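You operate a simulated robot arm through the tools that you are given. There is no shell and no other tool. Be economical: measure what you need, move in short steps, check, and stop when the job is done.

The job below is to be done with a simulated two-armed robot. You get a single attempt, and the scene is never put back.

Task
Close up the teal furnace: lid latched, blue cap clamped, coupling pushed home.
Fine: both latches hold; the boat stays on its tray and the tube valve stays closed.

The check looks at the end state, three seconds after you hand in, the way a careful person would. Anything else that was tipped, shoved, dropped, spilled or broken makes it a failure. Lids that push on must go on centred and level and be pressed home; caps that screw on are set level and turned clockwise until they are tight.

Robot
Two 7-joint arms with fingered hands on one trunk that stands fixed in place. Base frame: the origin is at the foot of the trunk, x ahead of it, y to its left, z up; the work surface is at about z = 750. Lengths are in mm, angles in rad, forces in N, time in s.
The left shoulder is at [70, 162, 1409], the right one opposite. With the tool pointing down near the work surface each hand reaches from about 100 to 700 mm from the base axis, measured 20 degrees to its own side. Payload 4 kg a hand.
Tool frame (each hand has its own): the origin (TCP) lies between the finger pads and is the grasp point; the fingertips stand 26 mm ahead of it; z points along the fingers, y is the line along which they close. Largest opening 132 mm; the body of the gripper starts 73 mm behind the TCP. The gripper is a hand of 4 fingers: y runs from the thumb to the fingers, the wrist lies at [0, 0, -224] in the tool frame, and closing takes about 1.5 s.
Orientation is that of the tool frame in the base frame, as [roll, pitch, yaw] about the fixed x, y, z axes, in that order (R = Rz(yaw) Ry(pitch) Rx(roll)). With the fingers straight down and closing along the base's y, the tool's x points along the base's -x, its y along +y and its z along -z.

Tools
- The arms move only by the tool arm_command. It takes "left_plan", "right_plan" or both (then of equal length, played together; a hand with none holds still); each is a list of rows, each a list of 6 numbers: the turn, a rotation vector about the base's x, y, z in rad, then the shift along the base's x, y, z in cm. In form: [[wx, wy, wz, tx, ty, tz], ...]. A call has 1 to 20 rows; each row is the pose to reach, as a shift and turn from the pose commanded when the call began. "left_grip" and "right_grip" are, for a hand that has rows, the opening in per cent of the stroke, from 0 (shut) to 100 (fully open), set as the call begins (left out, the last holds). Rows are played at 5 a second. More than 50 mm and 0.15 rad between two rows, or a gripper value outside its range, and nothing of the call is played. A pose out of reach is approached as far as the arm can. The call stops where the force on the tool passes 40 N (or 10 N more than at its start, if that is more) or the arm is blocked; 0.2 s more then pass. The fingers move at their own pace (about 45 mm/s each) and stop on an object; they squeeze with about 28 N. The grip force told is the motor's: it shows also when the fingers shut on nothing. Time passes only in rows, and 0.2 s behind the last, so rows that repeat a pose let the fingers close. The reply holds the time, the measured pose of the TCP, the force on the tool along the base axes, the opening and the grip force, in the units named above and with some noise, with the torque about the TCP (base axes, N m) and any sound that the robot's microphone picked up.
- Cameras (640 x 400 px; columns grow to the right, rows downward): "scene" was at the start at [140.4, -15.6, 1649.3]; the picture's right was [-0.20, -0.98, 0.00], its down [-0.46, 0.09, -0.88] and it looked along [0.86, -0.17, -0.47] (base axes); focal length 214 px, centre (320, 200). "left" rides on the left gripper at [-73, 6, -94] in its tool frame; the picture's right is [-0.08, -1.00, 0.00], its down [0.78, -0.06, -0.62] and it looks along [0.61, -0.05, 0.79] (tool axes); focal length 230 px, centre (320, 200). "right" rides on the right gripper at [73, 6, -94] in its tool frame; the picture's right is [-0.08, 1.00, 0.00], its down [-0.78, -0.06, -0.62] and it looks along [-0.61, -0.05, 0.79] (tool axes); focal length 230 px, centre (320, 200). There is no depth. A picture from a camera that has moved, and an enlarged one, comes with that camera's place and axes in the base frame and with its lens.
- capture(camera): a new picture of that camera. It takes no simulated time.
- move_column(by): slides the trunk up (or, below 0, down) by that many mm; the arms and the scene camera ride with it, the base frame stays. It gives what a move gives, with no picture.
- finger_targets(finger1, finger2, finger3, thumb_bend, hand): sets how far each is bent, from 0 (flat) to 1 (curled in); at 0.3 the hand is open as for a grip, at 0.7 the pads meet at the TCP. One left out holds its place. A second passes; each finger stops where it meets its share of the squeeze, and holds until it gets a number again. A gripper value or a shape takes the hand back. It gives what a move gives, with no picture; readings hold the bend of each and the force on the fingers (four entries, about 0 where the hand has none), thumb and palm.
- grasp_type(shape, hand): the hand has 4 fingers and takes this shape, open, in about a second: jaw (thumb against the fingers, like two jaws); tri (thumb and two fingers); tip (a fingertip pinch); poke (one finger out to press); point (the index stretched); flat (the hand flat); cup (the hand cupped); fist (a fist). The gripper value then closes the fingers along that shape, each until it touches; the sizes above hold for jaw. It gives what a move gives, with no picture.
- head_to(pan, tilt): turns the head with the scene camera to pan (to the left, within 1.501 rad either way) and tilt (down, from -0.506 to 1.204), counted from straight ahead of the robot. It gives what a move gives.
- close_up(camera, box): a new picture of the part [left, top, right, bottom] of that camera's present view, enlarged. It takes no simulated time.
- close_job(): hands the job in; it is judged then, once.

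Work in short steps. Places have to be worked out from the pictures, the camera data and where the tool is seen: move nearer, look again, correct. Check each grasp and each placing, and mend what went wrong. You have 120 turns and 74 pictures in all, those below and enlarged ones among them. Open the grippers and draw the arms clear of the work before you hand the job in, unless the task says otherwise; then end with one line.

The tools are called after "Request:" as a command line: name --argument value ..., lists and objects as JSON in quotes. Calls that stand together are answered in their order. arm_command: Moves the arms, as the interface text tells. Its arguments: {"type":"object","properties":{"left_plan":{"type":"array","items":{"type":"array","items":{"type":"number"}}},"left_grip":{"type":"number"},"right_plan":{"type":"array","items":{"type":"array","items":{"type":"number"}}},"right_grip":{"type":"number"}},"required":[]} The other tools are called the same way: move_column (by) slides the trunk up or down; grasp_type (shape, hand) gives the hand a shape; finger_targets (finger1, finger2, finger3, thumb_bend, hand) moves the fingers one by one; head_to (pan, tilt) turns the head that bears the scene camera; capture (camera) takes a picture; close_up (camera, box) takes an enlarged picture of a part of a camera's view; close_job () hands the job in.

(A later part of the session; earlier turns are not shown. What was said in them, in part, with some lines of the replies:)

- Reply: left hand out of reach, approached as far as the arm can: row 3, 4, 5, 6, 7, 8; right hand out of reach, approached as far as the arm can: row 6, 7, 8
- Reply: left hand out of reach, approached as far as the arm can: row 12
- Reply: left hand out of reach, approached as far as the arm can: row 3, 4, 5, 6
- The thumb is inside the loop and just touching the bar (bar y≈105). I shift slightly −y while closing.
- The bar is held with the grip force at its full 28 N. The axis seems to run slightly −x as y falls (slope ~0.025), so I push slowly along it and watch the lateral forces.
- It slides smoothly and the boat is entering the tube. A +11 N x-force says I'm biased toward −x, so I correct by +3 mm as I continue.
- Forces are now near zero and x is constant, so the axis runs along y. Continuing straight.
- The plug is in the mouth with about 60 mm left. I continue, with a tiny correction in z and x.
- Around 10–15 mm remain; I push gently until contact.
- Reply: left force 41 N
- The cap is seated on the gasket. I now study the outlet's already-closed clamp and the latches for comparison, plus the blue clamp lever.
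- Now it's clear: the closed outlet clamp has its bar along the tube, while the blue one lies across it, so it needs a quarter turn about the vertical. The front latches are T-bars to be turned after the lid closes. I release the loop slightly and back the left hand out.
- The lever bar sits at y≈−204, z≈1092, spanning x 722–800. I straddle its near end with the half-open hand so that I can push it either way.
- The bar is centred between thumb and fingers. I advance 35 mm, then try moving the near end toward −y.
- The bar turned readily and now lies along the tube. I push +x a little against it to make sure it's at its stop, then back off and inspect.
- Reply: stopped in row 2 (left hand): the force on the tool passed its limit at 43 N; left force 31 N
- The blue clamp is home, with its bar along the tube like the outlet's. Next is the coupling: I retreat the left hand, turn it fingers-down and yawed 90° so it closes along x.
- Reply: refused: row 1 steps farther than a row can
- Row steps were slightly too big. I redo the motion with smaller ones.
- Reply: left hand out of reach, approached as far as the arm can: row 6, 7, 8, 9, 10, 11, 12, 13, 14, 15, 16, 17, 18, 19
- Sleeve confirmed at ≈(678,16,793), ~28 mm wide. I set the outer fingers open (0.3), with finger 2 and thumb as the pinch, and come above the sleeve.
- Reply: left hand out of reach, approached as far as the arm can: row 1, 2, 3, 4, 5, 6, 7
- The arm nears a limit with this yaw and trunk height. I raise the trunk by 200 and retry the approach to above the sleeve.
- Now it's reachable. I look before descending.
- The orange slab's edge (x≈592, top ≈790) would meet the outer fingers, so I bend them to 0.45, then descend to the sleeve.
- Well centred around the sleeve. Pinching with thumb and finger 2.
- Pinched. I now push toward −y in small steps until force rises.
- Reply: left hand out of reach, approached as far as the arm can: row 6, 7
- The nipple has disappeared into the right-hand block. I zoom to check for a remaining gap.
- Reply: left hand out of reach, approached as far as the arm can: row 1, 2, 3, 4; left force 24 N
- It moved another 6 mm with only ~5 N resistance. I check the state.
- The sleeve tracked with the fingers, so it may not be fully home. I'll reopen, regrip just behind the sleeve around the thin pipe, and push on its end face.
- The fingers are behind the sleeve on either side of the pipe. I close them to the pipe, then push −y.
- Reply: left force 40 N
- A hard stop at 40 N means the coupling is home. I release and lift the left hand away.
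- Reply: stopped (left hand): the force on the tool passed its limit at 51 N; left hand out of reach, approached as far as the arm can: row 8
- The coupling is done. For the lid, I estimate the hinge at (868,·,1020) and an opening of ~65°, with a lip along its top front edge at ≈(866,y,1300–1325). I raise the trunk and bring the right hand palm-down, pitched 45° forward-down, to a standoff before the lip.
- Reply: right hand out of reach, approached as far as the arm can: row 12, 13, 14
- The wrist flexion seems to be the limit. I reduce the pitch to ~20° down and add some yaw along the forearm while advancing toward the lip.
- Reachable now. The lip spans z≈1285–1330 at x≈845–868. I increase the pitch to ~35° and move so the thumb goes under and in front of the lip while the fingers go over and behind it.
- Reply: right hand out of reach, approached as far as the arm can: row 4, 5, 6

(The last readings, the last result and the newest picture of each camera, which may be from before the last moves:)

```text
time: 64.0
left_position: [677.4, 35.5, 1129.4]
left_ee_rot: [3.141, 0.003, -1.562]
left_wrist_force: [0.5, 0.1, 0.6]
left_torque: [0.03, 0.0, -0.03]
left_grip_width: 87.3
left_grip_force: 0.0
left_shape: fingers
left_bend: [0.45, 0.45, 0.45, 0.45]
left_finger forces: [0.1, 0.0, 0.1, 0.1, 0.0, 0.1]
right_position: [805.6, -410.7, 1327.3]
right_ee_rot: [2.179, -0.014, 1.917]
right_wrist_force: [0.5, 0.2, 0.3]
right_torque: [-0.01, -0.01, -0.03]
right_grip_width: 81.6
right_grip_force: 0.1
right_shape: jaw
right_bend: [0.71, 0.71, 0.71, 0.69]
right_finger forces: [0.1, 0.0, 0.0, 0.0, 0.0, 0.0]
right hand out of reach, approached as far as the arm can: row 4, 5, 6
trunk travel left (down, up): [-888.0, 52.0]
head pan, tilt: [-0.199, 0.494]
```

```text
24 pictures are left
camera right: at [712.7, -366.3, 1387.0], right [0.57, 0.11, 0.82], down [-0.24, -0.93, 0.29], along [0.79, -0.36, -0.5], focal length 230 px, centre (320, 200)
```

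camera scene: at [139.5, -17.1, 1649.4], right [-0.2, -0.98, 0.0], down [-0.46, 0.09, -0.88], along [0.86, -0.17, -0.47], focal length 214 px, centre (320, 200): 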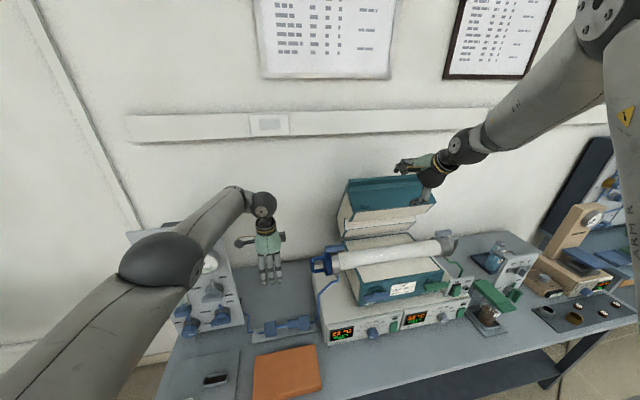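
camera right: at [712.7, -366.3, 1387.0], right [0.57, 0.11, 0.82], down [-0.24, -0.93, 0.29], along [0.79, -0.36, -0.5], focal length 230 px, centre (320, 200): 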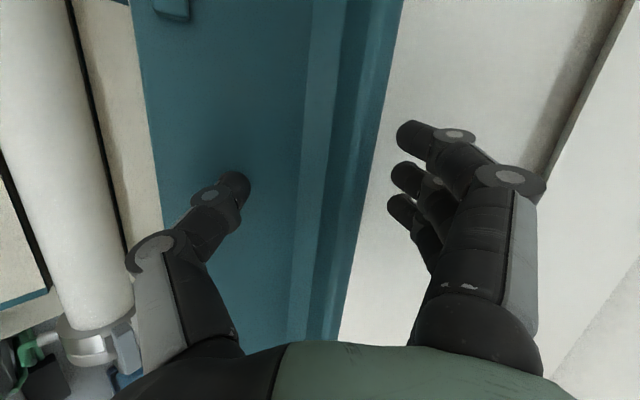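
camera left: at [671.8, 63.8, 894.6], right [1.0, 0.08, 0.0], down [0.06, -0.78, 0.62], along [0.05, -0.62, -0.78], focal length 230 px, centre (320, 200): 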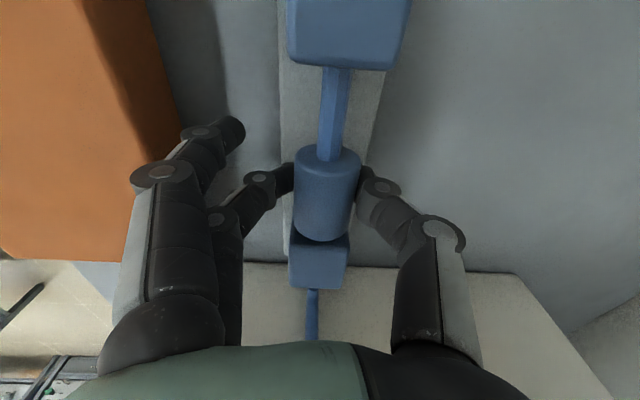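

Limited at x≈805. I raise the trunk 50, shift toward y≈−330 (nearer the shoulder line), and retry.

Request:
move_column --by 50

Request:
arm_command --right_plan '[[0, 0, 0, 0, 2.5, 0], [0, 0, 0, 0, 5, 0], [0, 0, 0, 0, 8, 0], [0, 0, 0, 1, 8, -1.5], [0, 0, 0, 2, 8, -3], [0, 0, 0, 3, 8, -4.5], [0, 0, 0, 3, 8, -4.5]]'

Request:
capture --camera "right"

```text
time: 64.9
left_position: [678.4, 35.8, 1179.0]
left_ee_rot: [3.141, 0.003, -1.563]
left_wrist_force: [0.2, -0.5, -0.3]
left_torque: [-0.02, 0.0, 0.02]
left_grip_width: 86.9
left_grip_force: 0.1
left_shape: fingers
left_bend: [0.45, 0.45, 0.45, 0.45]
left_finger forces: [0.0, 0.1, 0.0, 0.1, 0.0, 0.0]
right_position: [805.4, -411.1, 1377.5]
right_ee_rot: [2.179, -0.013, 1.917]
right_wrist_force: [0.9, -0.3, -0.9]
right_torque: [0.03, -0.01, 0.01]
right_grip_width: 81.2
right_grip_force: 0.0
right_shape: jaw
right_bend: [0.71, 0.71, 0.71, 0.69]
right_finger forces: [0.1, 0.0, 0.0, 0.0, 0.0, 0.0]
trunk travel left (down, up): [-938.0, 2.0]
head pan, tilt: [-0.199, 0.494]
```

```text
time: 66.5
left_position: [677.4, 35.7, 1180.4]
left_ee_rot: [-3.14, 0.003, -1.564]
left_wrist_force: [0.3, 0.2, 0.0]
left_torque: [0.01, 0.02, -0.03]
left_grip_width: 87.2
left_grip_force: 0.0
left_shape: fingers
left_bend: [0.45, 0.45, 0.45, 0.45]
left_finger forces: [0.0, 0.0, 0.0, 0.0, 0.0, 0.0]
right_position: [804.7, -341.2, 1329.2]
right_ee_rot: [2.177, -0.01, 1.919]
right_wrist_force: [-0.5, -0.2, 0.3]
right_torque: [0.0, -0.02, 0.02]
right_grip_width: 81.3
right_grip_force: 0.1
right_shape: jaw
right_bend: [0.71, 0.71, 0.71, 0.69]
right_finger forces: [0.0, 0.0, 0.0, 0.1, 0.1, 0.0]
right hand out of reach, approached as far as the arm can: row 2, 3, 4, 5, 6, 7
trunk travel left (down, up): [-938.0, 2.0]
head pan, tilt: [-0.199, 0.494]
```

```text
23 pictures are left
camera right: at [710.3, -297.5, 1387.3], right [0.56, 0.11, 0.82], down [-0.24, -0.93, 0.29], along [0.79, -0.36, -0.49], focal length 230 px, centre (320, 200)
```

right: 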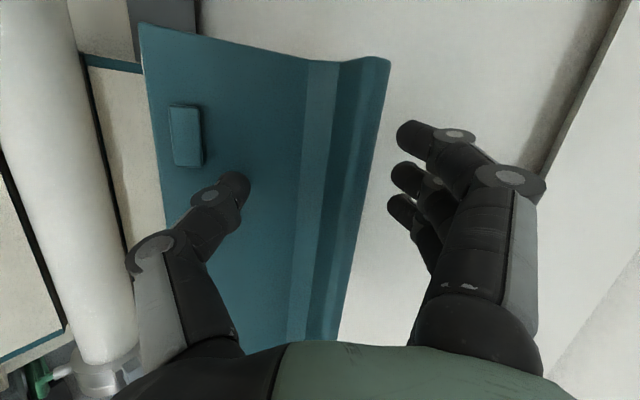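

The lip is a shallow rail. Straightened fingers will reach farther over it, so I switch the right hand to "flat" and look.

Request:
grasp_type --hand "right" --shape "flat"

Request:
capture --camera "right"

```text
time: 67.4
left_position: [674.9, 35.9, 1182.2]
left_ee_rot: [-3.141, 0.004, -1.562]
left_wrist_force: [0.3, -0.5, 0.0]
left_torque: [-0.01, 0.0, -0.02]
left_grip_width: 87.1
left_grip_force: 0.0
left_shape: fingers
left_bend: [0.45, 0.45, 0.45, 0.45]
left_finger forces: [0.0, 0.0, 0.0, 0.0, 0.0, 0.0]
right_position: [800.3, -342.8, 1332.9]
right_ee_rot: [2.169, -0.009, 1.918]
right_wrist_force: [-8.0, -3.8, 14.4]
right_torque: [0.33, -0.6, 0.08]
right_grip_width: 0.0
right_grip_force: 0.1
right_shape: flat
right_bend: [0.0, 0.0, 0.0, 0.19]
right_finger forces: [7.9, 10.6, 7.9, 0.0, 13.6, 0.0]
trunk travel left (down, up): [-938.0, 2.0]
head pan, tilt: [-0.199, 0.494]
```

```text
22 pictures are left
camera right: at [705.8, -298.0, 1391.1], right [0.56, 0.11, 0.82], down [-0.24, -0.93, 0.29], along [0.79, -0.36, -0.49], focal length 230 px, centre (320, 200)
```

right: 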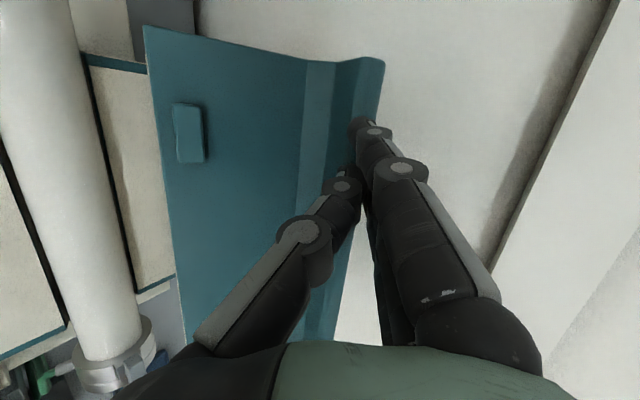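

The straight fingers now lie over the lip's back corner with the thumb against its front; finger forces of 8–14 N show light contact. I pull gently along the lid's arc about the hinge at (868,1020), rotating the hand with it.

Request:
arm_command --right_plan '[[0, -0.025, 0, -0.8, 0, -0.15], [0, -0.05, 0, -1.55, 0, -0.38], [0, -0.075, 0, -2.3, 0, -0.6], [0, -0.1, 0, -3.1, 0, -0.84], [0, -0.125, 0, -3.85, 0, -1.1], [0, -0.15, 0, -4.6, 0, -1.37]]'

Request:
capture --camera "right"

```text
time: 68.8
left_position: [675.7, 35.3, 1181.9]
left_ee_rot: [-3.139, 0.003, -1.562]
left_wrist_force: [-0.2, -0.4, -0.2]
left_torque: [0.01, -0.04, -0.02]
left_grip_width: 87.2
left_grip_force: 0.0
left_shape: fingers
left_bend: [0.45, 0.45, 0.45, 0.45]
left_finger forces: [0.1, 0.0, 0.0, 0.0, 0.1, 0.0]
right_position: [753.6, -340.9, 1316.2]
right_ee_rot: [2.033, 0.039, 1.916]
right_wrist_force: [-2.8, -2.3, 14.6]
right_torque: [0.23, -0.55, 0.12]
right_grip_width: 0.1
right_grip_force: 0.1
right_shape: flat
right_bend: [0.0, 0.0, 0.0, 0.19]
right_finger forces: [9.2, 0.0, 6.7, 0.0, 0.1, 0.0]
trunk travel left (down, up): [-938.0, 2.0]
head pan, tilt: [-0.199, 0.494]
```

```text
21 pictures are left
camera right: at [651.5, -297.1, 1360.5], right [0.43, 0.11, 0.89], down [-0.28, -0.93, 0.25], along [0.86, -0.36, -0.37], focal length 230 px, centre (320, 200)
```

right: 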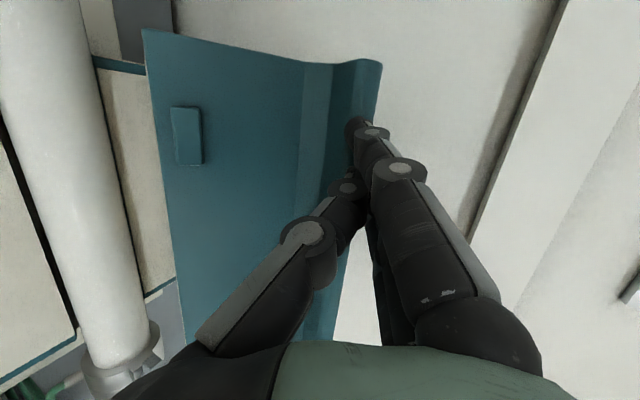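

The lid follows the hand with small forces. I continue along the arc.

Request:
arm_command --right_plan '[[0, -0.023, 0, -1.5, 0, -0.45], [0, -0.046, 0, -2.96, 0, -0.93], [0, -0.069, 0, -4.4, 0, -1.5], [0, -0.092, 0, -5.82, 0, -2.14], [0, -0.115, 0, -7.2, 0, -2.87], [0, -0.138, 0, -8.57, 0, -3.64], [0, -0.161, 0, -9.9, 0, -4.5], [0, -0.184, 0, -11.17, 0, -5.41], [0, -0.207, 0, -12.4, 0, -6.4], [0, -0.23, 0, -13.6, 0, -7.44]]'

Request:
capture --camera "right"

Request:
capture --camera "scene"

```text
time: 71.0
left_position: [678.6, 33.8, 1180.1]
left_ee_rot: [3.141, 0.006, -1.562]
left_wrist_force: [0.6, -0.4, 0.0]
left_torque: [0.02, -0.01, 0.04]
left_grip_width: 87.2
left_grip_force: 0.1
left_shape: fingers
left_bend: [0.45, 0.45, 0.45, 0.45]
left_finger forces: [0.0, 0.0, 0.1, 0.0, 0.1, 0.0]
right_position: [631.7, -347.5, 1249.3]
right_ee_rot: [1.829, 0.113, 1.899]
right_wrist_force: [0.8, -0.1, 0.2]
right_torque: [0.0, -0.01, -0.01]
right_grip_width: 126.3
right_grip_force: 0.1
right_shape: flat
right_bend: [0.1, 0.0, 0.09, 0.19]
right_finger forces: [0.0, 0.0, 0.0, 0.1, 0.1, 0.0]
right hand out of reach, approached as far as the arm can: row 10
trunk travel left (down, up): [-938.0, 2.0]
head pan, tilt: [-0.199, 0.494]
```

```text
20 pictures are left
camera right: at [522.7, -303.0, 1272.1], right [0.23, 0.11, 0.97], down [-0.33, -0.92, 0.19], along [0.91, -0.36, -0.18], focal length 230 px, centre (320, 200)
```

right: 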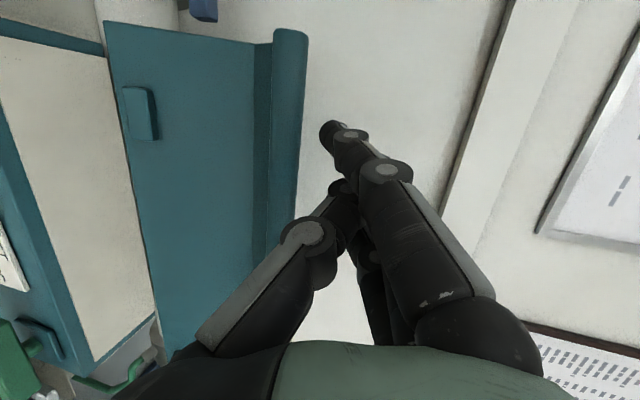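

```text
19 pictures are left
camera scene: at [140.3, -16.4, 1699.3], right [-0.2, -0.98, 0.0], down [-0.46, 0.09, -0.88], along [0.86, -0.17, -0.47], focal length 214 px, centre (320, 200)
```

scene: 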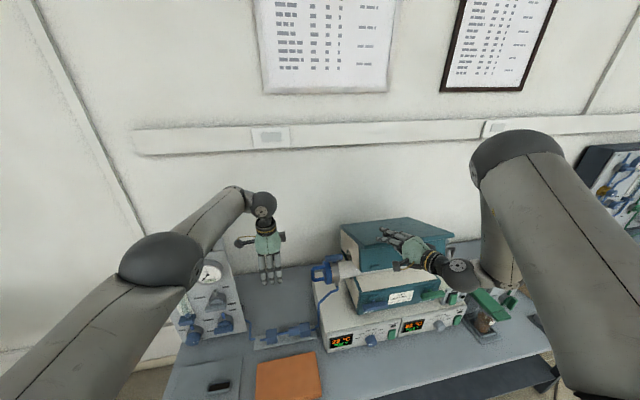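

The lid has come down ahead of the hand to roughly 20° open. I pull the hand up slightly, pitch it steeper, and make a fist to press the lid down from above.

Request:
arm_command --right_plan '[[0, 0.1, 0, -0.5, 0, 1.5], [0, 0.2, 0, -1, 0, 3], [0, 0.3, 0, -1, 0, 4], [0, 0.4, 0, -1, 0, 5], [0, 0.5, 0, -1, 0, 5], [0, 0.6, 0, -1, 0, 5], [0, 0.7, 0, -1, 0, 5]]'

Request:
grasp_type --hand "right" --shape "fist"

Request:
capture --camera "right"

Request:
close_up --camera "scene" --box '[300, 190, 480, 360]'

```text
time: 72.6
left_position: [678.9, 35.7, 1179.2]
left_ee_rot: [3.141, 0.004, -1.561]
left_wrist_force: [-0.3, -0.5, 0.2]
left_torque: [0.05, 0.01, 0.02]
left_grip_width: 86.9
left_grip_force: 0.1
left_shape: fingers
left_bend: [0.45, 0.45, 0.45, 0.45]
left_finger forces: [0.1, 0.0, 0.0, 0.0, 0.0, 0.0]
right_position: [623.4, -346.3, 1298.5]
right_ee_rot: [2.483, -0.118, 1.895]
right_wrist_force: [0.0, -0.9, 1.1]
right_torque: [-0.03, -0.02, 0.0]
right_grip_width: 125.9
right_grip_force: 0.0
right_shape: flat
right_bend: [0.1, 0.0, 0.09, 0.19]
right_finger forces: [0.0, 0.1, 0.0, 0.1, 0.0, 0.0]
trunk travel left (down, up): [-938.0, 2.0]
head pan, tilt: [-0.199, 0.494]
```

```text
time: 73.5
left_position: [677.9, 34.8, 1180.2]
left_ee_rot: [-3.141, 0.003, -1.562]
left_wrist_force: [0.6, 0.5, -1.0]
left_torque: [0.0, -0.01, -0.01]
left_grip_width: 87.1
left_grip_force: 0.0
left_shape: fingers
left_bend: [0.45, 0.45, 0.45, 0.45]
left_finger forces: [0.1, 0.0, 0.0, 0.0, 0.0, 0.0]
right_position: [622.2, -346.9, 1299.8]
right_ee_rot: [2.481, -0.12, 1.897]
right_wrist_force: [-0.3, -0.1, 1.0]
right_torque: [0.05, 0.02, 0.01]
right_grip_width: 0.0
right_grip_force: 0.1
right_shape: fist
right_bend: [0.98, 0.51, 0.97, 0.5]
right_finger forces: [0.0, 0.0, 0.1, 0.0, 0.0, 0.0]
trunk travel left (down, up): [-938.0, 2.0]
head pan, tilt: [-0.199, 0.494]
```

```text
18 pictures are left
camera right: at [551.8, -303.3, 1386.4], right [0.79, 0.11, 0.6], down [-0.14, -0.93, 0.35], along [0.59, -0.36, -0.72], focal length 230 px, centre (320, 200)
```

right: 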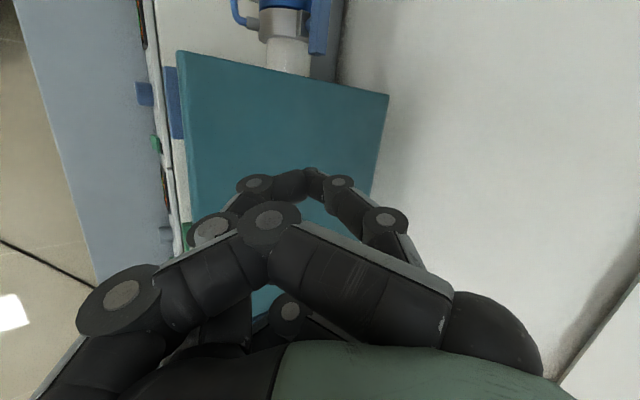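

```text
2.35 times, centred on (390, 275) of scene
camera zoom: at [140.4, -15.7, 1699.3], right [-0.2, -0.98, 0.0], down [-0.46, 0.09, -0.88], along [0.86, -0.17, -0.47], focal length 505 px, centre (155, 24)
```

zoom: 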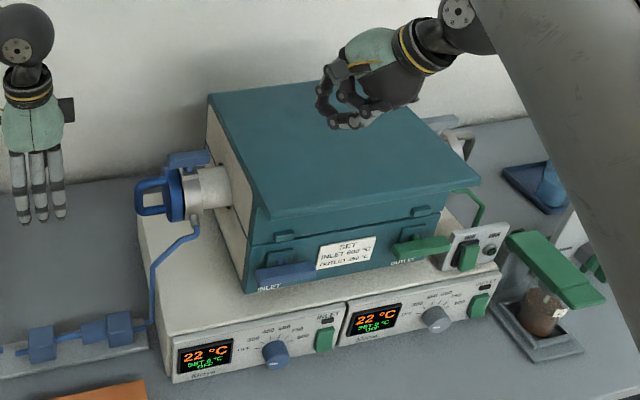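

The lid has swung shut by itself. Now the latches: T-bars at ≈(612,−327,962) and (612,−568,962), to be turned vertical. I back the right hand out, level it (palm down, pointing forward), and lower the trunk.

Request:
arm_command --right_plan '[[0.004, -0.092, -0.036, -1.8, 0, 1], [0.008, -0.184, -0.072, -3.6, 0, 1], [0.011, -0.276, -0.107, -5.4, 0, 1], [0.015, -0.368, -0.143, -7.2, 0, 1], [0.019, -0.46, -0.179, -9, 0, 1], [0.023, -0.553, -0.215, -10.8, 0, 0], [0.027, -0.645, -0.251, -12.6, 0, -1], [0.03, -0.737, -0.286, -14.4, 0, -2], [0.034, -0.829, -0.322, -16.2, 0, -3], [0.038, -0.921, -0.358, -18, 0, -4]]'

Request:
move_column --by -280

Request:
grasp_type --hand "right" --shape "jaw"

Request:
capture --camera "scene"

```text
time: 75.7
left_position: [677.2, 35.0, 1180.9]
left_ee_rot: [-3.138, 0.005, -1.562]
left_wrist_force: [0.2, 0.2, 0.3]
left_torque: [0.02, -0.05, 0.0]
left_grip_width: 87.1
left_grip_force: 0.1
left_shape: fingers
left_bend: [0.45, 0.45, 0.45, 0.45]
left_finger forces: [0.1, 0.1, 0.0, 0.0, 0.1, 0.0]
right_position: [445.9, -355.5, 1262.5]
right_ee_rot: [1.595, 0.002, 1.585]
right_wrist_force: [-0.3, 0.0, -0.6]
right_torque: [0.02, 0.0, -0.01]
right_grip_width: 0.0
right_grip_force: 0.1
right_shape: fist
right_bend: [0.98, 1.0, 0.97, 0.54]
right_finger forces: [0.1, 0.0, 0.0, 0.0, 0.0, 0.1]
right hand out of reach, approached as far as the arm can: row 8, 9, 10
trunk travel left (down, up): [-938.0, 2.0]
head pan, tilt: [-0.199, 0.494]
```

```text
time: 78.5
left_position: [677.2, 35.7, 900.6]
left_ee_rot: [3.141, 0.003, -1.564]
left_wrist_force: [0.0, 0.8, -0.3]
left_torque: [-0.01, -0.01, 0.03]
left_grip_width: 87.0
left_grip_force: 0.1
left_shape: fingers
left_bend: [0.45, 0.45, 0.45, 0.45]
left_finger forces: [0.1, 0.0, 0.0, 0.1, 0.0, 0.0]
right_position: [448.2, -354.8, 981.0]
right_ee_rot: [1.599, 0.0, 1.582]
right_wrist_force: [0.8, -0.3, -0.3]
right_torque: [0.0, 0.0, 0.02]
right_grip_width: 0.0
right_grip_force: 0.1
right_shape: fist
right_bend: [0.98, 1.0, 0.97, 0.54]
right_finger forces: [0.0, 0.1, 0.0, 0.0, 0.1, 0.0]
trunk travel left (down, up): [-658.0, 282.0]
head pan, tilt: [-0.199, 0.494]
```

```text
time: 79.4
left_position: [677.9, 36.1, 900.2]
left_ee_rot: [3.141, 0.004, -1.56]
left_wrist_force: [-0.4, 0.4, -0.3]
left_torque: [0.02, -0.01, -0.03]
left_grip_width: 87.0
left_grip_force: 0.1
left_shape: fingers
left_bend: [0.45, 0.45, 0.45, 0.45]
left_finger forces: [0.0, 0.1, 0.0, 0.0, 0.0, 0.0]
right_position: [449.0, -354.7, 980.7]
right_ee_rot: [1.597, -0.001, 1.583]
right_wrist_force: [0.3, -0.5, 0.3]
right_torque: [-0.02, 0.05, 0.02]
right_grip_width: 131.9
right_grip_force: 0.1
right_shape: jaw
right_bend: [0.3, 0.3, 0.3, 0.3]
right_finger forces: [0.0, 0.1, 0.1, 0.0, 0.0, 0.1]
trunk travel left (down, up): [-658.0, 282.0]
head pan, tilt: [-0.199, 0.494]
```

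```text
16 pictures are left
camera scene: at [140.4, -15.8, 1419.3], right [-0.2, -0.98, 0.0], down [-0.46, 0.09, -0.88], along [0.86, -0.17, -0.47], focal length 214 px, centre (320, 200)
```

scene: 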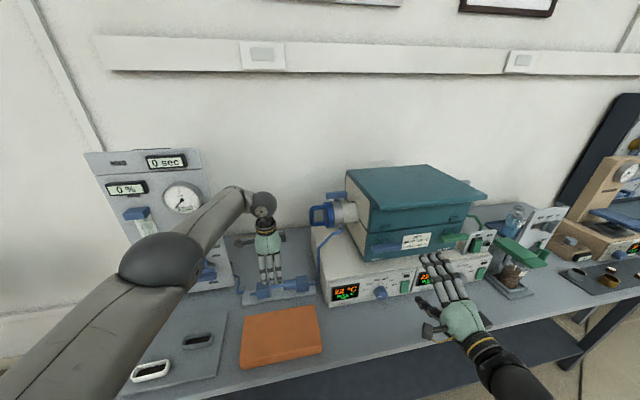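

I zoom in on the latches from this lower viewpoint to locate them accurately.

Request:
close_up --camera "scene" --box '[350, 190, 490, 275]'

Request:
capture --camera "right"

```text
4.57 times, centred on (420, 232) of scene
camera zoom: at [140.4, -15.8, 1419.3], right [-0.2, -0.98, 0.0], down [-0.46, 0.09, -0.88], along [0.86, -0.17, -0.47], focal length 980 px, centre (-137, 51)
```

zoom: 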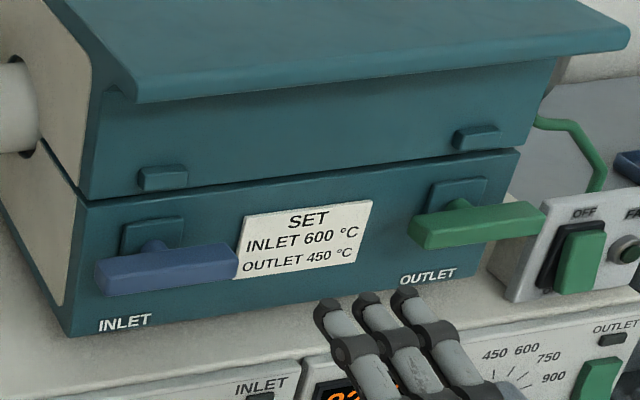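

```text
14 pictures are left
camera right: at [354.6, -282.7, 989.4], right [0.03, -0.08, 1.0], down [-0.61, -0.79, -0.04], along [0.79, -0.61, -0.07], focal length 230 px, centre (320, 200)
```

right: 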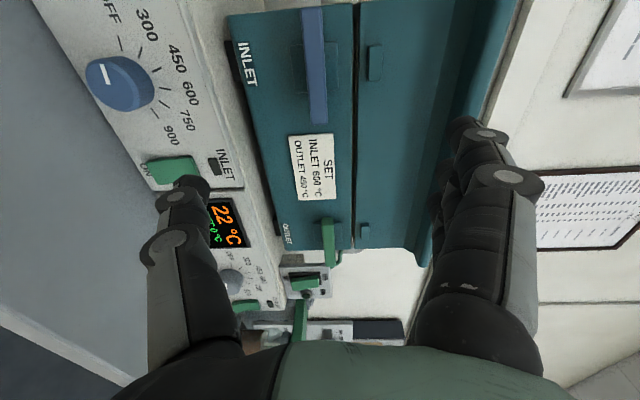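

Blue latch bar at ≈(606,−320,973), half-length ~48 and about 18 thick; green at ≈(604,−560,974). I bring the right hand in to straddle the blue bar vertically and close on its middle.

Request:
arm_command --right_plan '[[0, 0, 0, 3, 1.2, -0.3], [0, 0, 0, 6, 2.4, -0.6], [0, 0, 0, 9, 3.4, -0.8], [0, 0, 0, 11.5, 3.4, -0.8], [0, 0, 0, 13.5, 3.4, -0.8], [0, 0, 0, 14.8, 3.4, -0.8]]' --right_grip 45

Request:
capture --camera "right"

```text
time: 80.8
left_position: [677.7, 35.9, 899.2]
left_ee_rot: [3.14, 0.005, -1.562]
left_wrist_force: [0.2, 0.1, 0.1]
left_torque: [0.01, 0.02, 0.03]
left_grip_width: 87.1
left_grip_force: 0.1
left_shape: fingers
left_bend: [0.45, 0.45, 0.45, 0.45]
left_finger forces: [0.0, 0.1, 0.1, 0.0, 0.0, 0.0]
right_position: [544.3, -334.8, 958.5]
right_ee_rot: [1.598, 0.0, 1.583]
right_wrist_force: [0.0, -0.2, 0.2]
right_torque: [0.03, -0.03, -0.02]
right_grip_width: 60.2
right_grip_force: 0.0
right_shape: jaw
right_bend: [0.73, 0.73, 0.73, 0.7]
right_finger forces: [0.0, 0.0, 0.0, 0.1, 0.0, 0.1]
right hand out of reach, approached as far as the arm can: row 4, 5, 6
trunk travel left (down, up): [-658.0, 282.0]
head pan, tilt: [-0.199, 0.494]
```

```text
13 pictures are left
camera right: at [450.4, -261.7, 968.5], right [0.03, -0.08, 1.0], down [-0.61, -0.79, -0.04], along [0.79, -0.6, -0.07], focal length 230 px, centre (320, 200)
```

right: 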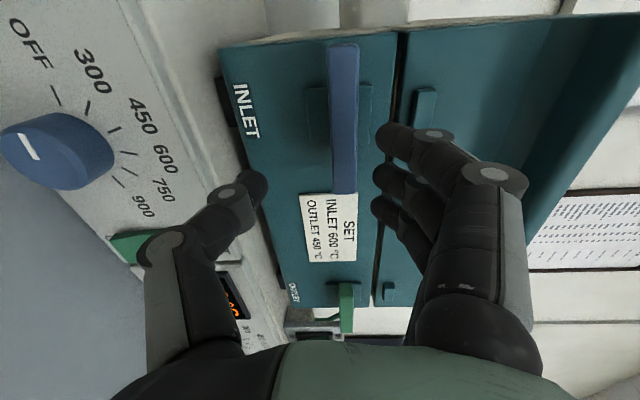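

Reach limit again: the trunk must be ~100 lower. First I raise both hands (left clear of the coupling), then lower.

Request:
arm_command --left_plan '[[0, 0, 0, 0, 0, 3], [0, 0, 0, 0, 0, 6], [0, 0, 0, 0, 0, 9], [0, 0, 0, 0, 0, 11]]' --right_plan '[[0, 0, 0, -3, 0, 2], [0, 0, 0, -6, 0.5, 5], [0, 0, 0, -6, 1, 8], [0, 0, 0, -6, 1.4, 11.3]]'

Request:
move_column --by -100

Request:
arm_command --right_plan '[[0, 0, 0, 3, 0, 0], [0, 0, 0, 6, 0, 0], [0, 0, 0, 9, 0, 0], [0, 0, 0, 10.5, 0, 0], [0, 0, 0, 11.4, 0, 0]]'

Request:
capture --camera "right"

```text
time: 81.8
left_position: [679.2, 35.2, 1009.2]
left_ee_rot: [-3.141, 0.003, -1.561]
left_wrist_force: [0.3, 0.6, -0.8]
left_torque: [-0.01, 0.02, -0.03]
left_grip_width: 87.5
left_grip_force: 0.1
left_shape: fingers
left_bend: [0.45, 0.45, 0.45, 0.45]
left_finger forces: [0.0, 0.0, 0.0, 0.0, 0.0, 0.0]
right_position: [507.0, -338.7, 1030.0]
right_ee_rot: [1.599, 0.001, 1.582]
right_wrist_force: [-0.8, 0.3, -1.0]
right_torque: [-0.01, 0.0, -0.03]
right_grip_width: 59.6
right_grip_force: 0.0
right_shape: jaw
right_bend: [0.73, 0.73, 0.73, 0.7]
right_finger forces: [0.1, 0.1, 0.0, 0.1, 0.0, 0.1]
right hand out of reach, approached as far as the arm can: row 2, 3, 4
trunk travel left (down, up): [-658.0, 282.0]
head pan, tilt: [-0.199, 0.494]
```

```text
time: 83.2
left_position: [678.2, 33.6, 909.9]
left_ee_rot: [-3.142, 0.004, -1.562]
left_wrist_force: [-0.5, 0.0, 0.3]
left_torque: [-0.01, -0.02, 0.01]
left_grip_width: 87.0
left_grip_force: 0.0
left_shape: fingers
left_bend: [0.45, 0.45, 0.45, 0.45]
left_finger forces: [0.0, 0.0, 0.0, 0.0, 0.1, 0.0]
right_position: [506.6, -338.9, 930.0]
right_ee_rot: [1.598, -0.001, 1.584]
right_wrist_force: [-0.1, -0.3, -0.4]
right_torque: [-0.01, 0.0, 0.01]
right_grip_width: 59.7
right_grip_force: 0.0
right_shape: jaw
right_bend: [0.73, 0.73, 0.73, 0.7]
right_finger forces: [0.0, 0.0, 0.0, 0.0, 0.1, 0.1]
trunk travel left (down, up): [-558.0, 382.0]
head pan, tilt: [-0.199, 0.494]
```

```text
time: 84.4
left_position: [679.5, 35.2, 908.7]
left_ee_rot: [-3.142, 0.003, -1.562]
left_wrist_force: [-0.7, -0.3, 0.0]
left_torque: [0.02, 0.01, -0.01]
left_grip_width: 86.9
left_grip_force: 0.0
left_shape: fingers
left_bend: [0.45, 0.45, 0.45, 0.45]
left_finger forces: [0.0, 0.0, 0.0, 0.0, 0.0, 0.0]
right_position: [545.5, -371.8, 916.9]
right_ee_rot: [1.599, 0.0, 1.584]
right_wrist_force: [0.3, 1.2, 0.0]
right_torque: [0.01, 0.0, 0.02]
right_grip_width: 59.7
right_grip_force: 0.1
right_shape: jaw
right_bend: [0.73, 0.73, 0.73, 0.7]
right_finger forces: [0.0, 0.1, 0.0, 0.1, 0.0, 0.1]
right hand out of reach, approached as far as the arm can: row 1, 2, 3, 4, 5
trunk travel left (down, up): [-558.0, 382.0]
head pan, tilt: [-0.199, 0.494]
```

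```text
12 pictures are left
camera right: at [450.1, -299.1, 926.2], right [0.03, -0.08, 1.0], down [-0.61, -0.79, -0.04], along [0.79, -0.61, -0.07], focal length 230 px, centre (320, 200)
```

right: 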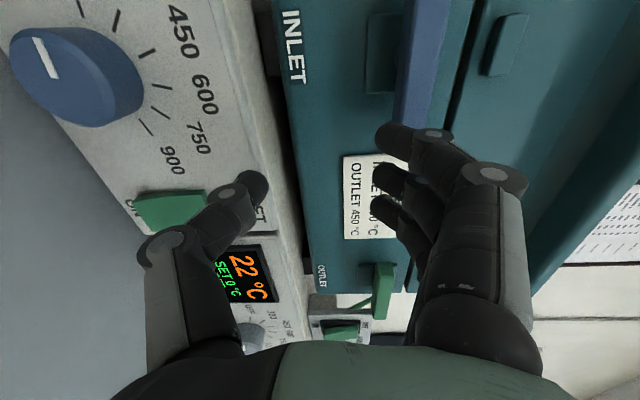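

Palm-down pointing straight forward is constrained; with some yaw it was freer. I back off, yaw the hand 0.4 to the left, and go to straddle the bar's right-hand end instead (as with the clamp).

Request:
arm_command --right_plan '[[0, 0, 0.1, -3, 0, 1], [0, 0, 0.2, -6, -1, 3], [0, 0, 0.3, -7, -2, 5], [0, 0, 0.4, -7, -3, 6], [0, 0, 0.4, -7, -3, 6]]'

Request:
arm_command --right_plan '[[0, 0, 0, 3, 1, 0], [0, 0, 0, 6, 2, 0], [0, 0, 0, 8, 3, 0], [0, 0, 0, 9.5, 3.6, 0]]'

```text
time: 85.6
left_position: [679.7, 34.0, 909.1]
left_ee_rot: [3.14, 0.005, -1.562]
left_wrist_force: [-0.1, -1.1, -0.5]
left_torque: [-0.04, 0.0, 0.01]
left_grip_width: 87.2
left_grip_force: 0.0
left_shape: fingers
left_bend: [0.45, 0.45, 0.45, 0.45]
left_finger forces: [0.0, 0.0, 0.0, 0.0, 0.0, 0.0]
right_position: [475.2, -399.3, 978.4]
right_ee_rot: [1.599, -0.001, 1.986]
right_wrist_force: [-0.1, 1.1, -0.5]
right_torque: [0.06, 0.03, -0.02]
right_grip_width: 60.0
right_grip_force: 0.2
right_shape: jaw
right_bend: [0.73, 0.73, 0.73, 0.7]
right_finger forces: [0.0, 0.0, 0.0, 0.1, 0.1, 0.0]
trunk travel left (down, up): [-558.0, 382.0]
head pan, tilt: [-0.199, 0.494]
```

```text
time: 86.6
left_position: [681.0, 37.6, 907.2]
left_ee_rot: [3.14, 0.002, -1.559]
left_wrist_force: [-0.1, 1.1, -0.6]
left_torque: [-0.06, 0.01, -0.03]
left_grip_width: 87.1
left_grip_force: 0.1
left_shape: fingers
left_bend: [0.45, 0.45, 0.45, 0.45]
left_finger forces: [0.0, 0.0, 0.0, 0.0, 0.0, 0.1]
right_position: [571.4, -360.5, 976.7]
right_ee_rot: [1.601, 0.001, 1.982]
right_wrist_force: [0.3, 0.8, -0.2]
right_torque: [0.01, -0.01, 0.0]
right_grip_width: 59.5
right_grip_force: 0.0
right_shape: jaw
right_bend: [0.73, 0.73, 0.73, 0.7]
right_finger forces: [0.0, 0.0, 0.1, 0.0, 0.0, 0.1]
trunk travel left (down, up): [-558.0, 382.0]
head pan, tilt: [-0.199, 0.494]
```

That yaw is reachable. I advance the last 27 mm and take one look.

Request:
arm_command --right_plan '[[0, 0, 0, 1.2, 0.3, -0.2], [0, 0, 0, 2.2, 0.5, -0.2], [0, 0, 0, 2.7, 0.6, -0.2]]'

Request:
capture --camera "right"

```text
time: 87.4
left_position: [678.0, 35.0, 908.7]
left_ee_rot: [3.14, 0.007, -1.562]
left_wrist_force: [0.8, -0.6, -0.1]
left_torque: [-0.01, 0.03, 0.0]
left_grip_width: 87.2
left_grip_force: 0.1
left_shape: fingers
left_bend: [0.45, 0.45, 0.45, 0.45]
left_finger forces: [0.0, 0.0, 0.0, 0.1, 0.0, 0.1]
right_position: [584.7, -364.5, 986.3]
right_ee_rot: [1.602, -0.001, 1.983]
right_wrist_force: [-0.7, -0.4, -0.1]
right_torque: [0.02, 0.0, -0.01]
right_grip_width: 59.8
right_grip_force: 0.1
right_shape: jaw
right_bend: [0.73, 0.73, 0.73, 0.7]
right_finger forces: [0.0, 0.0, 0.0, 0.0, 0.1, 0.0]
right hand out of reach, approached as far as the arm can: row 1, 2, 3
trunk travel left (down, up): [-558.0, 382.0]
head pan, tilt: [-0.199, 0.494]
```

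```text
11 pictures are left
camera right: at [469.9, -333.8, 993.6], right [0.06, -0.06, 1.0], down [-0.25, -0.97, -0.04], along [0.97, -0.25, -0.07], focal length 230 px, centre (320, 200)
```

right: 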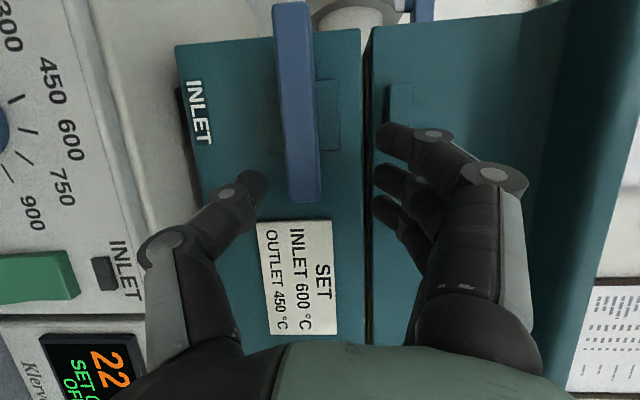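

The straddle is good: thumb just below and fingers above the bar's right end. I try pushing that end up gently.

Request:
arm_command --right_plan '[[0, 0, 0, 0.2, 0.2, 0.8], [0, 0, 0, 0.2, 0.3, 1.6], [0, 0, 0, 0.2, 0.5, 2.4], [0, 0, 0, 0.2, 0.8, 3.2]]'

```text
time: 88.4
left_position: [679.0, 34.8, 910.5]
left_ee_rot: [3.141, 0.003, -1.562]
left_wrist_force: [0.1, 0.4, -0.4]
left_torque: [0.03, 0.02, -0.01]
left_grip_width: 87.2
left_grip_force: 0.0
left_shape: fingers
left_bend: [0.45, 0.45, 0.45, 0.45]
left_finger forces: [0.0, 0.0, 0.1, 0.1, 0.1, 0.0]
right_position: [586.6, -357.5, 1016.9]
right_ee_rot: [1.598, 0.003, 1.983]
right_wrist_force: [0.0, -1.9, -0.2]
right_torque: [-0.04, 0.01, -0.05]
right_grip_width: 60.6
right_grip_force: 0.0
right_shape: jaw
right_bend: [0.73, 0.73, 0.73, 0.7]
right_finger forces: [0.0, 0.0, 0.0, 0.0, 1.1, 0.0]
trunk travel left (down, up): [-558.0, 382.0]
head pan, tilt: [-0.199, 0.494]
```

It turns upward easily (only ~1 N). I continue the arc, now mostly toward +y.

Request:
arm_command --right_plan '[[0, 0, 0, 0, 0.6, 0.6], [0, 0, 0, 0, 1.4, 1.0], [0, 0, 0, 0, 2.2, 1.2], [0, 0, 0, 0, 3.0, 1.3], [0, 0, 0, 0, 3.8, 1.3], [0, 0, 0, 0, 4.6, 1.3], [0, 0, 0, 0, 5.4, 1.3]]'

Request:
capture --camera "right"

```text
time: 89.4
left_position: [679.5, 36.1, 909.2]
left_ee_rot: [3.141, 0.007, -1.558]
left_wrist_force: [0.6, -0.1, 0.3]
left_torque: [-0.04, -0.01, -0.01]
left_grip_width: 87.1
left_grip_force: 0.0
left_shape: fingers
left_bend: [0.45, 0.45, 0.45, 0.45]
left_finger forces: [0.0, 0.1, 0.1, 0.1, 0.0, 0.1]
right_position: [589.4, -342.3, 1028.1]
right_ee_rot: [1.605, 0.016, 1.95]
right_wrist_force: [-3.5, -37.5, -0.2]
right_torque: [-1.62, 0.1, -0.76]
right_grip_width: 59.3
right_grip_force: 0.0
right_shape: jaw
right_bend: [0.73, 0.73, 0.73, 0.7]
right_finger forces: [0.1, 0.0, 0.0, 0.0, 37.1, 0.0]
trunk travel left (down, up): [-558.0, 382.0]
head pan, tilt: [-0.199, 0.494]
stopped in row 4 (right hand): the force on the tool passed its limit at 46 N (the readings are from after the stop); the commanded pose is now the measured one
```

```text
10 pictures are left
camera right: at [475.5, -308.3, 1036.0], right [0.05, -0.04, 1.0], down [-0.28, -0.96, -0.03], along [0.96, -0.28, -0.06], focal length 230 px, centre (320, 200)
```

right: 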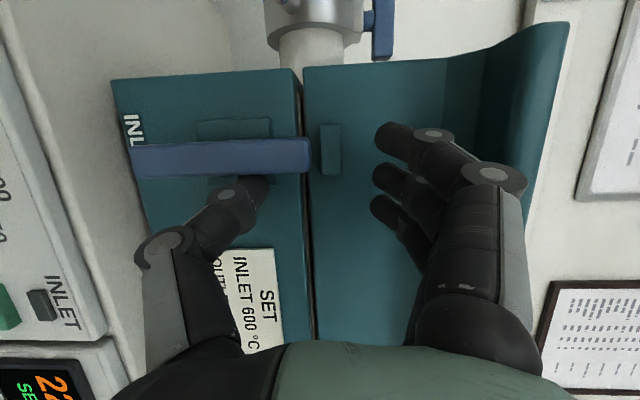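

The blue latch is vertical against its stop. I withdraw and go to the green latch, straddling its left end (the switch box is beside its right end).

Request:
arm_command --right_plan '[[0, 0, 0, 0, -0.8, 0], [0, 0, 0.03, -3, -1.8, 0], [0, 0, 0.03, -6, -3, 0], [0, 0, 0.03, -9, -4.5, 0], [0, 0, 0.03, -9.5, -9, -1], [0, 0, 0.03, -9.5, -13, -3], [0, 0, 0.03, -9.5, -17, -5], [0, 0, 0.03, -9.5, -21, -5.4], [0, 0, 0.03, -6, -20, -5.4], [0, 0, 0.03, -3.5, -19, -5.4]]'

Request:
capture --camera "right"

```text
time: 91.6
left_position: [680.3, 35.4, 909.2]
left_ee_rot: [3.14, 0.005, -1.56]
left_wrist_force: [0.6, -0.1, -0.4]
left_torque: [-0.01, -0.01, -0.04]
left_grip_width: 87.1
left_grip_force: 0.0
left_shape: fingers
left_bend: [0.45, 0.45, 0.45, 0.45]
left_finger forces: [0.0, 0.1, 0.0, 0.1, 0.0, 0.1]
right_position: [556.0, -524.5, 975.0]
right_ee_rot: [1.601, 0.008, 1.997]
right_wrist_force: [-0.9, -0.1, 0.2]
right_torque: [0.01, -0.02, -0.01]
right_grip_width: 59.7
right_grip_force: 0.0
right_shape: jaw
right_bend: [0.73, 0.73, 0.73, 0.7]
right_finger forces: [0.0, 0.0, 0.1, 0.0, 0.0, 0.1]
trunk travel left (down, up): [-558.0, 382.0]
head pan, tilt: [-0.199, 0.494]
```

```text
9 pictures are left
camera right: at [439.6, -496.4, 983.9], right [0.06, -0.05, 1.0], down [-0.24, -0.97, -0.04], along [0.97, -0.24, -0.07], focal length 230 px, centre (320, 200)
```

right: 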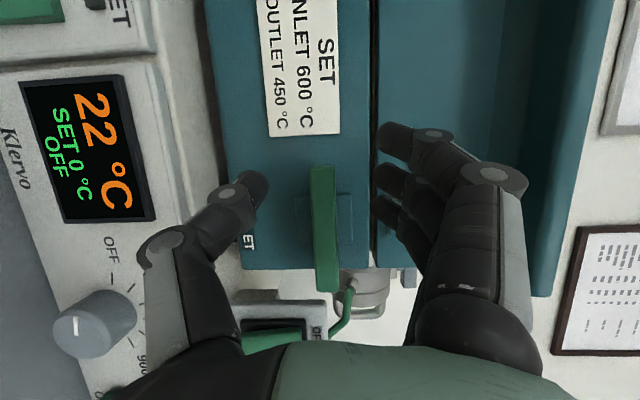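

The green bar's left end is at ≈(604,−514,976). I'll close the hand into a bundle, go above that end, and push it down (the same sense as the blue one).

Request:
arm_command --right_plan '[[0, 0, 0, 0, 0, 2], [0, 0, 0, 0, 0, 4.2], [0, 0, 0, 0, 0, 4.2], [0, 0, 0, 0, 0, 4.2], [0, 0, 0, 0, 0, 4.2], [0, 0, 0, 1.5, 0, 4.2], [0, 0, 0, 3.2, 0, 4.2]]' --right_grip 0

Request:
arm_command --right_plan '[[0, 0, 0, 0, 0, -0.8], [0, 0, 0, 0, 0.1, -1.6], [0, 0, 0, 0, 0.3, -2.4], [0, 0, 0, 0, 0.5, -3.2]]'

Request:
capture --camera "right"

```text
time: 93.2
left_position: [680.1, 35.4, 908.2]
left_ee_rot: [3.14, 0.003, -1.561]
left_wrist_force: [0.4, 0.2, 0.5]
left_torque: [0.0, -0.02, 0.02]
left_grip_width: 87.2
left_grip_force: 0.1
left_shape: fingers
left_bend: [0.45, 0.45, 0.45, 0.45]
left_finger forces: [0.1, 0.1, 0.0, 0.0, 0.0, 0.0]
right_position: [585.7, -525.8, 1017.1]
right_ee_rot: [1.602, 0.01, 1.999]
right_wrist_force: [0.6, -0.2, -1.0]
right_torque: [0.01, -0.01, -0.03]
right_grip_width: 0.3
right_grip_force: 28.1
right_shape: jaw
right_bend: [0.68, 0.58, 0.68, 0.66]
right_finger forces: [0.1, 0.1, 0.0, 0.0, 0.1, 0.1]
trunk travel left (down, up): [-558.0, 382.0]
head pan, tilt: [-0.199, 0.494]
```

```text
time: 94.2
left_position: [679.1, 35.4, 910.7]
left_ee_rot: [3.142, 0.005, -1.56]
left_wrist_force: [-0.2, -0.4, -1.2]
left_torque: [0.0, 0.01, 0.0]
left_grip_width: 87.0
left_grip_force: 0.0
left_shape: fingers
left_bend: [0.45, 0.45, 0.45, 0.45]
left_finger forces: [0.1, 0.0, 0.0, 0.0, 0.0, 0.0]
right_position: [587.0, -519.4, 985.7]
right_ee_rot: [1.602, 0.011, 1.998]
right_wrist_force: [0.6, 0.0, 0.8]
right_torque: [0.0, -0.03, 0.03]
right_grip_width: 0.0
right_grip_force: 28.2
right_shape: jaw
right_bend: [0.68, 0.58, 0.68, 0.66]
right_finger forces: [0.0, 0.0, 1.0, 0.1, 0.1, 0.0]
trunk travel left (down, up): [-558.0, 382.0]
head pan, tilt: [-0.199, 0.494]
```

```text
8 pictures are left
camera right: at [471.2, -490.7, 994.0], right [0.06, -0.05, 1.0], down [-0.24, -0.97, -0.03], along [0.97, -0.23, -0.07], focal length 230 px, centre (320, 200)
```

right: 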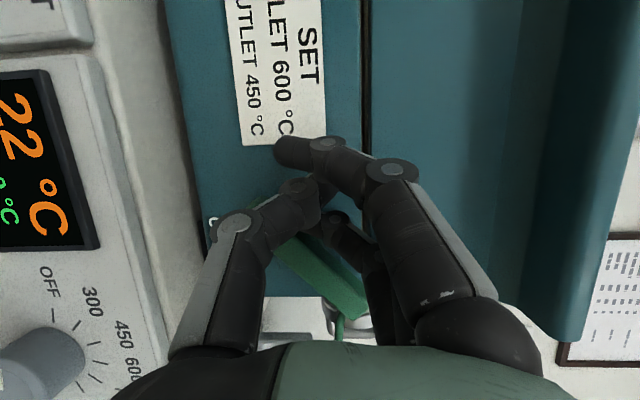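

The green bar is turning freely in that sense (~40° already). I continue down, then push −y to the stop.

Request:
arm_command --right_plan '[[0, 0, 0, 0, 0.2, -0.8], [0, 0, 0, 0, 0.4, -1.6], [0, 0, 0, 0, 0.4, -2.4], [0, 0, 0, 0, 0.2, -3.2], [0, 0, 0, 0, -0.4, -3.6], [0, 0, 0, 0, -1.0, -3.8], [0, 0, 0, 0, -1.6, -3.8], [0, 0, 0, 0, -2.2, -3.8], [0, 0, 0, 0, -2.8, -3.8]]'

Request:
capture --camera "right"

```text
time: 95.8
left_position: [679.4, 36.7, 909.6]
left_ee_rot: [3.14, 0.002, -1.56]
left_wrist_force: [-0.3, 0.4, -0.3]
left_torque: [0.0, -0.02, -0.03]
left_grip_width: 87.0
left_grip_force: 0.0
left_shape: fingers
left_bend: [0.45, 0.45, 0.45, 0.45]
left_finger forces: [0.0, 0.1, 0.1, 0.1, 0.0, 0.1]
right_position: [583.0, -523.5, 952.0]
right_ee_rot: [1.599, 0.005, 2.024]
right_wrist_force: [-6.1, 35.2, -1.6]
right_torque: [-0.39, -0.09, 0.12]
right_grip_width: 0.1
right_grip_force: 28.3
right_shape: jaw
right_bend: [0.68, 0.58, 0.67, 0.66]
right_finger forces: [0.0, 0.0, 34.3, 0.1, 0.0, 0.0]
trunk travel left (down, up): [-558.0, 382.0]
head pan, tilt: [-0.199, 0.494]
stopped in row 7 (right hand): the force on the tool passed its limit at 45 N (the readings are from after the stop); the commanded pose is now the measured one
```

```text
7 pictures are left
camera right: at [468.3, -497.7, 959.3], right [0.06, -0.05, 1.0], down [-0.21, -0.98, -0.04], along [0.98, -0.21, -0.07], focal length 230 px, centre (320, 200)
```

right: 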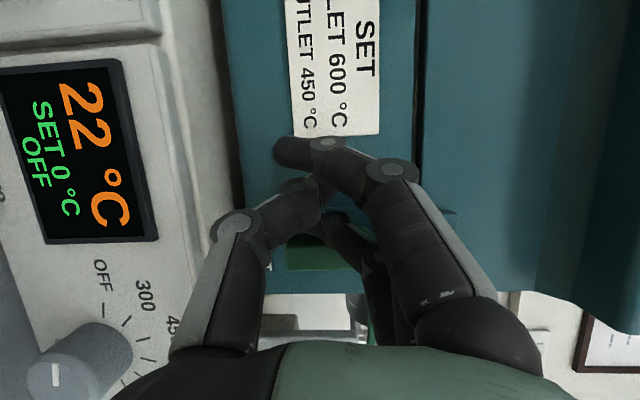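

Stop reached; the bar is now vertical. I withdraw the right hand and inspect everything.

Request:
arm_command --right_plan '[[0, 0, 0, 0, 0.8, 0], [0, 0, 0, -3, 0.5, 0.5], [0, 0, 0, -6, -1, 1], [0, 0, 0, -9, -3, 2], [0, 0, 0, -12, -6, 3], [0, 0, 0, -14, -9, 4], [0, 0, 0, -15, -12, 5], [0, 0, 0, -15, -15, 6]]' --right_grip 20

Request:
close_up --camera "scene" --box '[300, 110, 510, 270]'

```text
time: 97.6
left_position: [678.8, 35.7, 909.5]
left_ee_rot: [3.141, 0.005, -1.561]
left_wrist_force: [-0.2, -0.7, -0.3]
left_torque: [0.03, 0.02, -0.03]
left_grip_width: 87.1
left_grip_force: 0.1
left_shape: fingers
left_bend: [0.45, 0.45, 0.45, 0.45]
left_finger forces: [0.1, 0.0, 0.1, 0.0, 0.0, 0.0]
right_position: [479.9, -679.2, 993.8]
right_ee_rot: [1.602, 0.004, 2.011]
right_wrist_force: [-0.4, 0.0, 0.0]
right_torque: [-0.01, -0.01, -0.03]
right_grip_width: 25.7
right_grip_force: 0.1
right_shape: jaw
right_bend: [0.73, 0.73, 0.73, 0.7]
right_finger forces: [0.0, 0.0, 0.0, 0.1, 0.0, 0.0]
right hand out of reach, approached as far as the arm can: row 6, 7, 8
trunk travel left (down, up): [-558.0, 382.0]
head pan, tilt: [-0.199, 0.494]
```

```text
2.50 times, centred on (405, 190) of scene
camera zoom: at [140.7, -16.8, 1319.2], right [-0.2, -0.98, 0.0], down [-0.46, 0.09, -0.88], along [0.86, -0.17, -0.47], focal length 536 px, centre (108, 225)
```

zoom: 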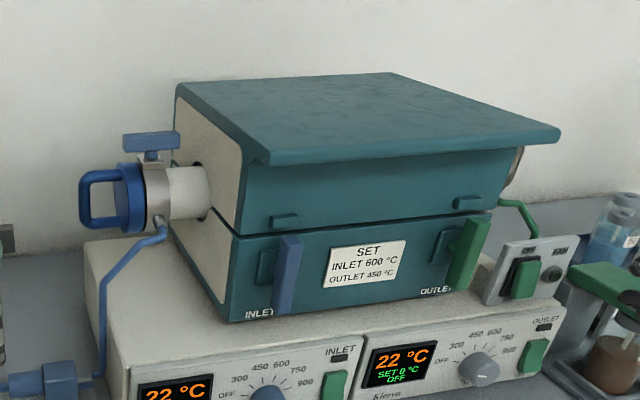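

Lid shut, both latch bars vertical, cap clamped. I raise the trunk to carry both arms clear, open the hands, and check the coupling and surroundings.

Request:
move_column --by 250

Request:
arm_command --left_plan '[[0, 0, 0, -2, 2, 2], [0, 0, 0, -4, 4, 3], [0, 0, 0, -7, 6, 3], [0, 0, 0, -10, 8, 3], [0, 0, 0, -13, 10, 3], [0, 0, 0, -16, 12, 3]]' --right_plan '[[0, 0, 0, 0, 0, 1], [0, 0, 0, -1, 0, 2], [0, 0, 0, -2, 0, 3], [0, 0, 0, -2, 0, 3], [0, 0, 0, -2, 0, 3], [0, 0, 0, -2, 0, 3]]' --left_grip 100 --right_grip 100

Request:
capture --camera "scene"

Request:
close_up --camera "scene" --box '[230, 240, 370, 340]'

```text
time: 100.1
left_position: [680.4, 34.9, 1160.1]
left_ee_rot: [3.14, 0.005, -1.56]
left_wrist_force: [-0.6, -0.8, 0.6]
left_torque: [-0.01, 0.02, -0.03]
left_grip_width: 87.1
left_grip_force: 0.0
left_shape: fingers
left_bend: [0.45, 0.45, 0.45, 0.45]
left_finger forces: [0.1, 0.0, 0.0, 0.0, 0.0, 0.0]
right_position: [480.6, -678.0, 1243.6]
right_ee_rot: [1.603, 0.006, 2.012]
right_wrist_force: [-1.3, 0.4, 0.2]
right_torque: [-0.01, 0.01, -0.03]
right_grip_width: 25.6
right_grip_force: 0.1
right_shape: jaw
right_bend: [0.73, 0.73, 0.73, 0.7]
right_finger forces: [0.1, 0.0, 0.0, 0.0, 0.1, 0.0]
trunk travel left (down, up): [-808.0, 132.0]
head pan, tilt: [-0.199, 0.494]
```

```text
time: 101.5
left_position: [693.8, 87.7, 1154.5]
left_ee_rot: [3.139, 0.005, -1.559]
left_wrist_force: [0.1, -0.4, -0.2]
left_torque: [-0.01, -0.02, 0.0]
left_grip_width: 131.9
left_grip_force: 0.0
left_shape: tip
left_bend: [0.0, 0.3, 0.0, 0.3]
left_finger forces: [0.0, 0.0, 0.1, 0.0, 0.1, 0.0]
left hand out of reach, approached as far as the arm can: row 1, 2, 3, 4, 5, 6
right_position: [484.5, -678.2, 1264.5]
right_ee_rot: [1.603, 0.005, 2.01]
right_wrist_force: [1.4, -0.4, 0.7]
right_torque: [-0.01, 0.01, 0.0]
right_grip_width: 131.9
right_grip_force: 0.0
right_shape: jaw
right_bend: [0.3, 0.3, 0.3, 0.3]
right_finger forces: [0.1, 0.0, 0.0, 0.0, 0.0, 0.0]
right hand out of reach, approached as far as the arm can: row 2, 3, 4, 5, 6
trunk travel left (down, up): [-808.0, 132.0]
head pan, tilt: [-0.199, 0.494]
```

```text
5 pictures are left
camera scene: at [140.3, -16.4, 1569.3], right [-0.2, -0.98, 0.0], down [-0.46, 0.09, -0.88], along [0.86, -0.17, -0.47], focal length 214 px, centre (320, 200)
```

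scene: 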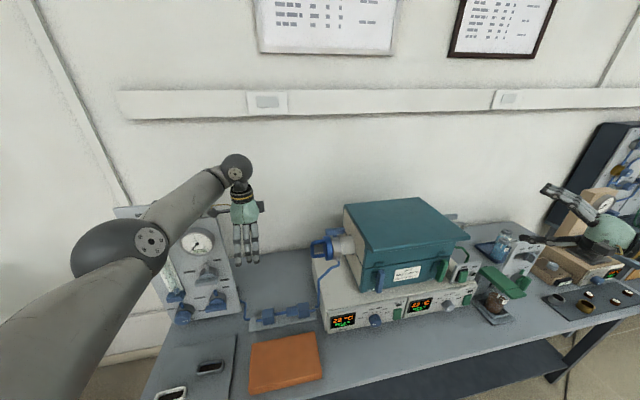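

```text
4.00 times, centred on (300, 290) of scene
camera zoom: at [140.3, -16.4, 1569.3], right [-0.2, -0.98, 0.0], down [-0.46, 0.09, -0.88], along [0.86, -0.17, -0.47], focal length 858 px, centre (400, -160)
```

zoom: 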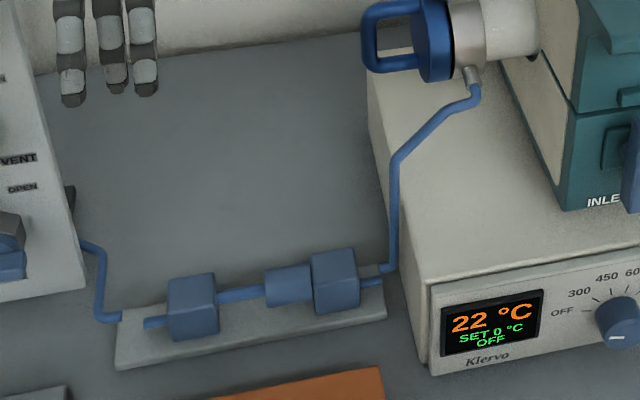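

The coupling sits flush against its block and everything else looks undisturbed. I lift the arms a little further clear, then hand in.

Request:
move_column --by 120

Request:
close_job

```text
time: 103.0
left_position: [692.9, 86.9, 1274.2]
left_ee_rot: [-3.141, 0.006, -1.56]
left_wrist_force: [-0.6, 0.1, -0.9]
left_torque: [0.01, -0.01, -0.02]
left_grip_width: 132.0
left_grip_force: 0.1
left_shape: tip
left_bend: [0.0, 0.3, 0.0, 0.3]
left_finger forces: [0.1, 0.0, 0.0, 0.0, 0.0, 0.1]
right_position: [486.5, -679.2, 1385.8]
right_ee_rot: [1.601, 0.005, 2.012]
right_wrist_force: [0.2, 0.3, 0.0]
right_torque: [-0.04, 0.0, -0.02]
right_grip_width: 132.0
right_grip_force: 0.1
right_shape: jaw
right_bend: [0.3, 0.3, 0.3, 0.3]
right_finger forces: [0.0, 0.0, 0.0, 0.0, 0.0, 0.1]
trunk travel left (down, up): [-928.0, 12.0]
head pan, tilt: [-0.199, 0.494]
```

```text
The job is handed in.
```

The furnace is closed and handed in: lid shut with both latch bars turned to their stops, blue cap seated and clamped, coupling pushed to a hard stop. The lid fell the last part of the way shut on its own, I couldn't see the boat once it was inside the tube, and I didn't touch the tube valve.
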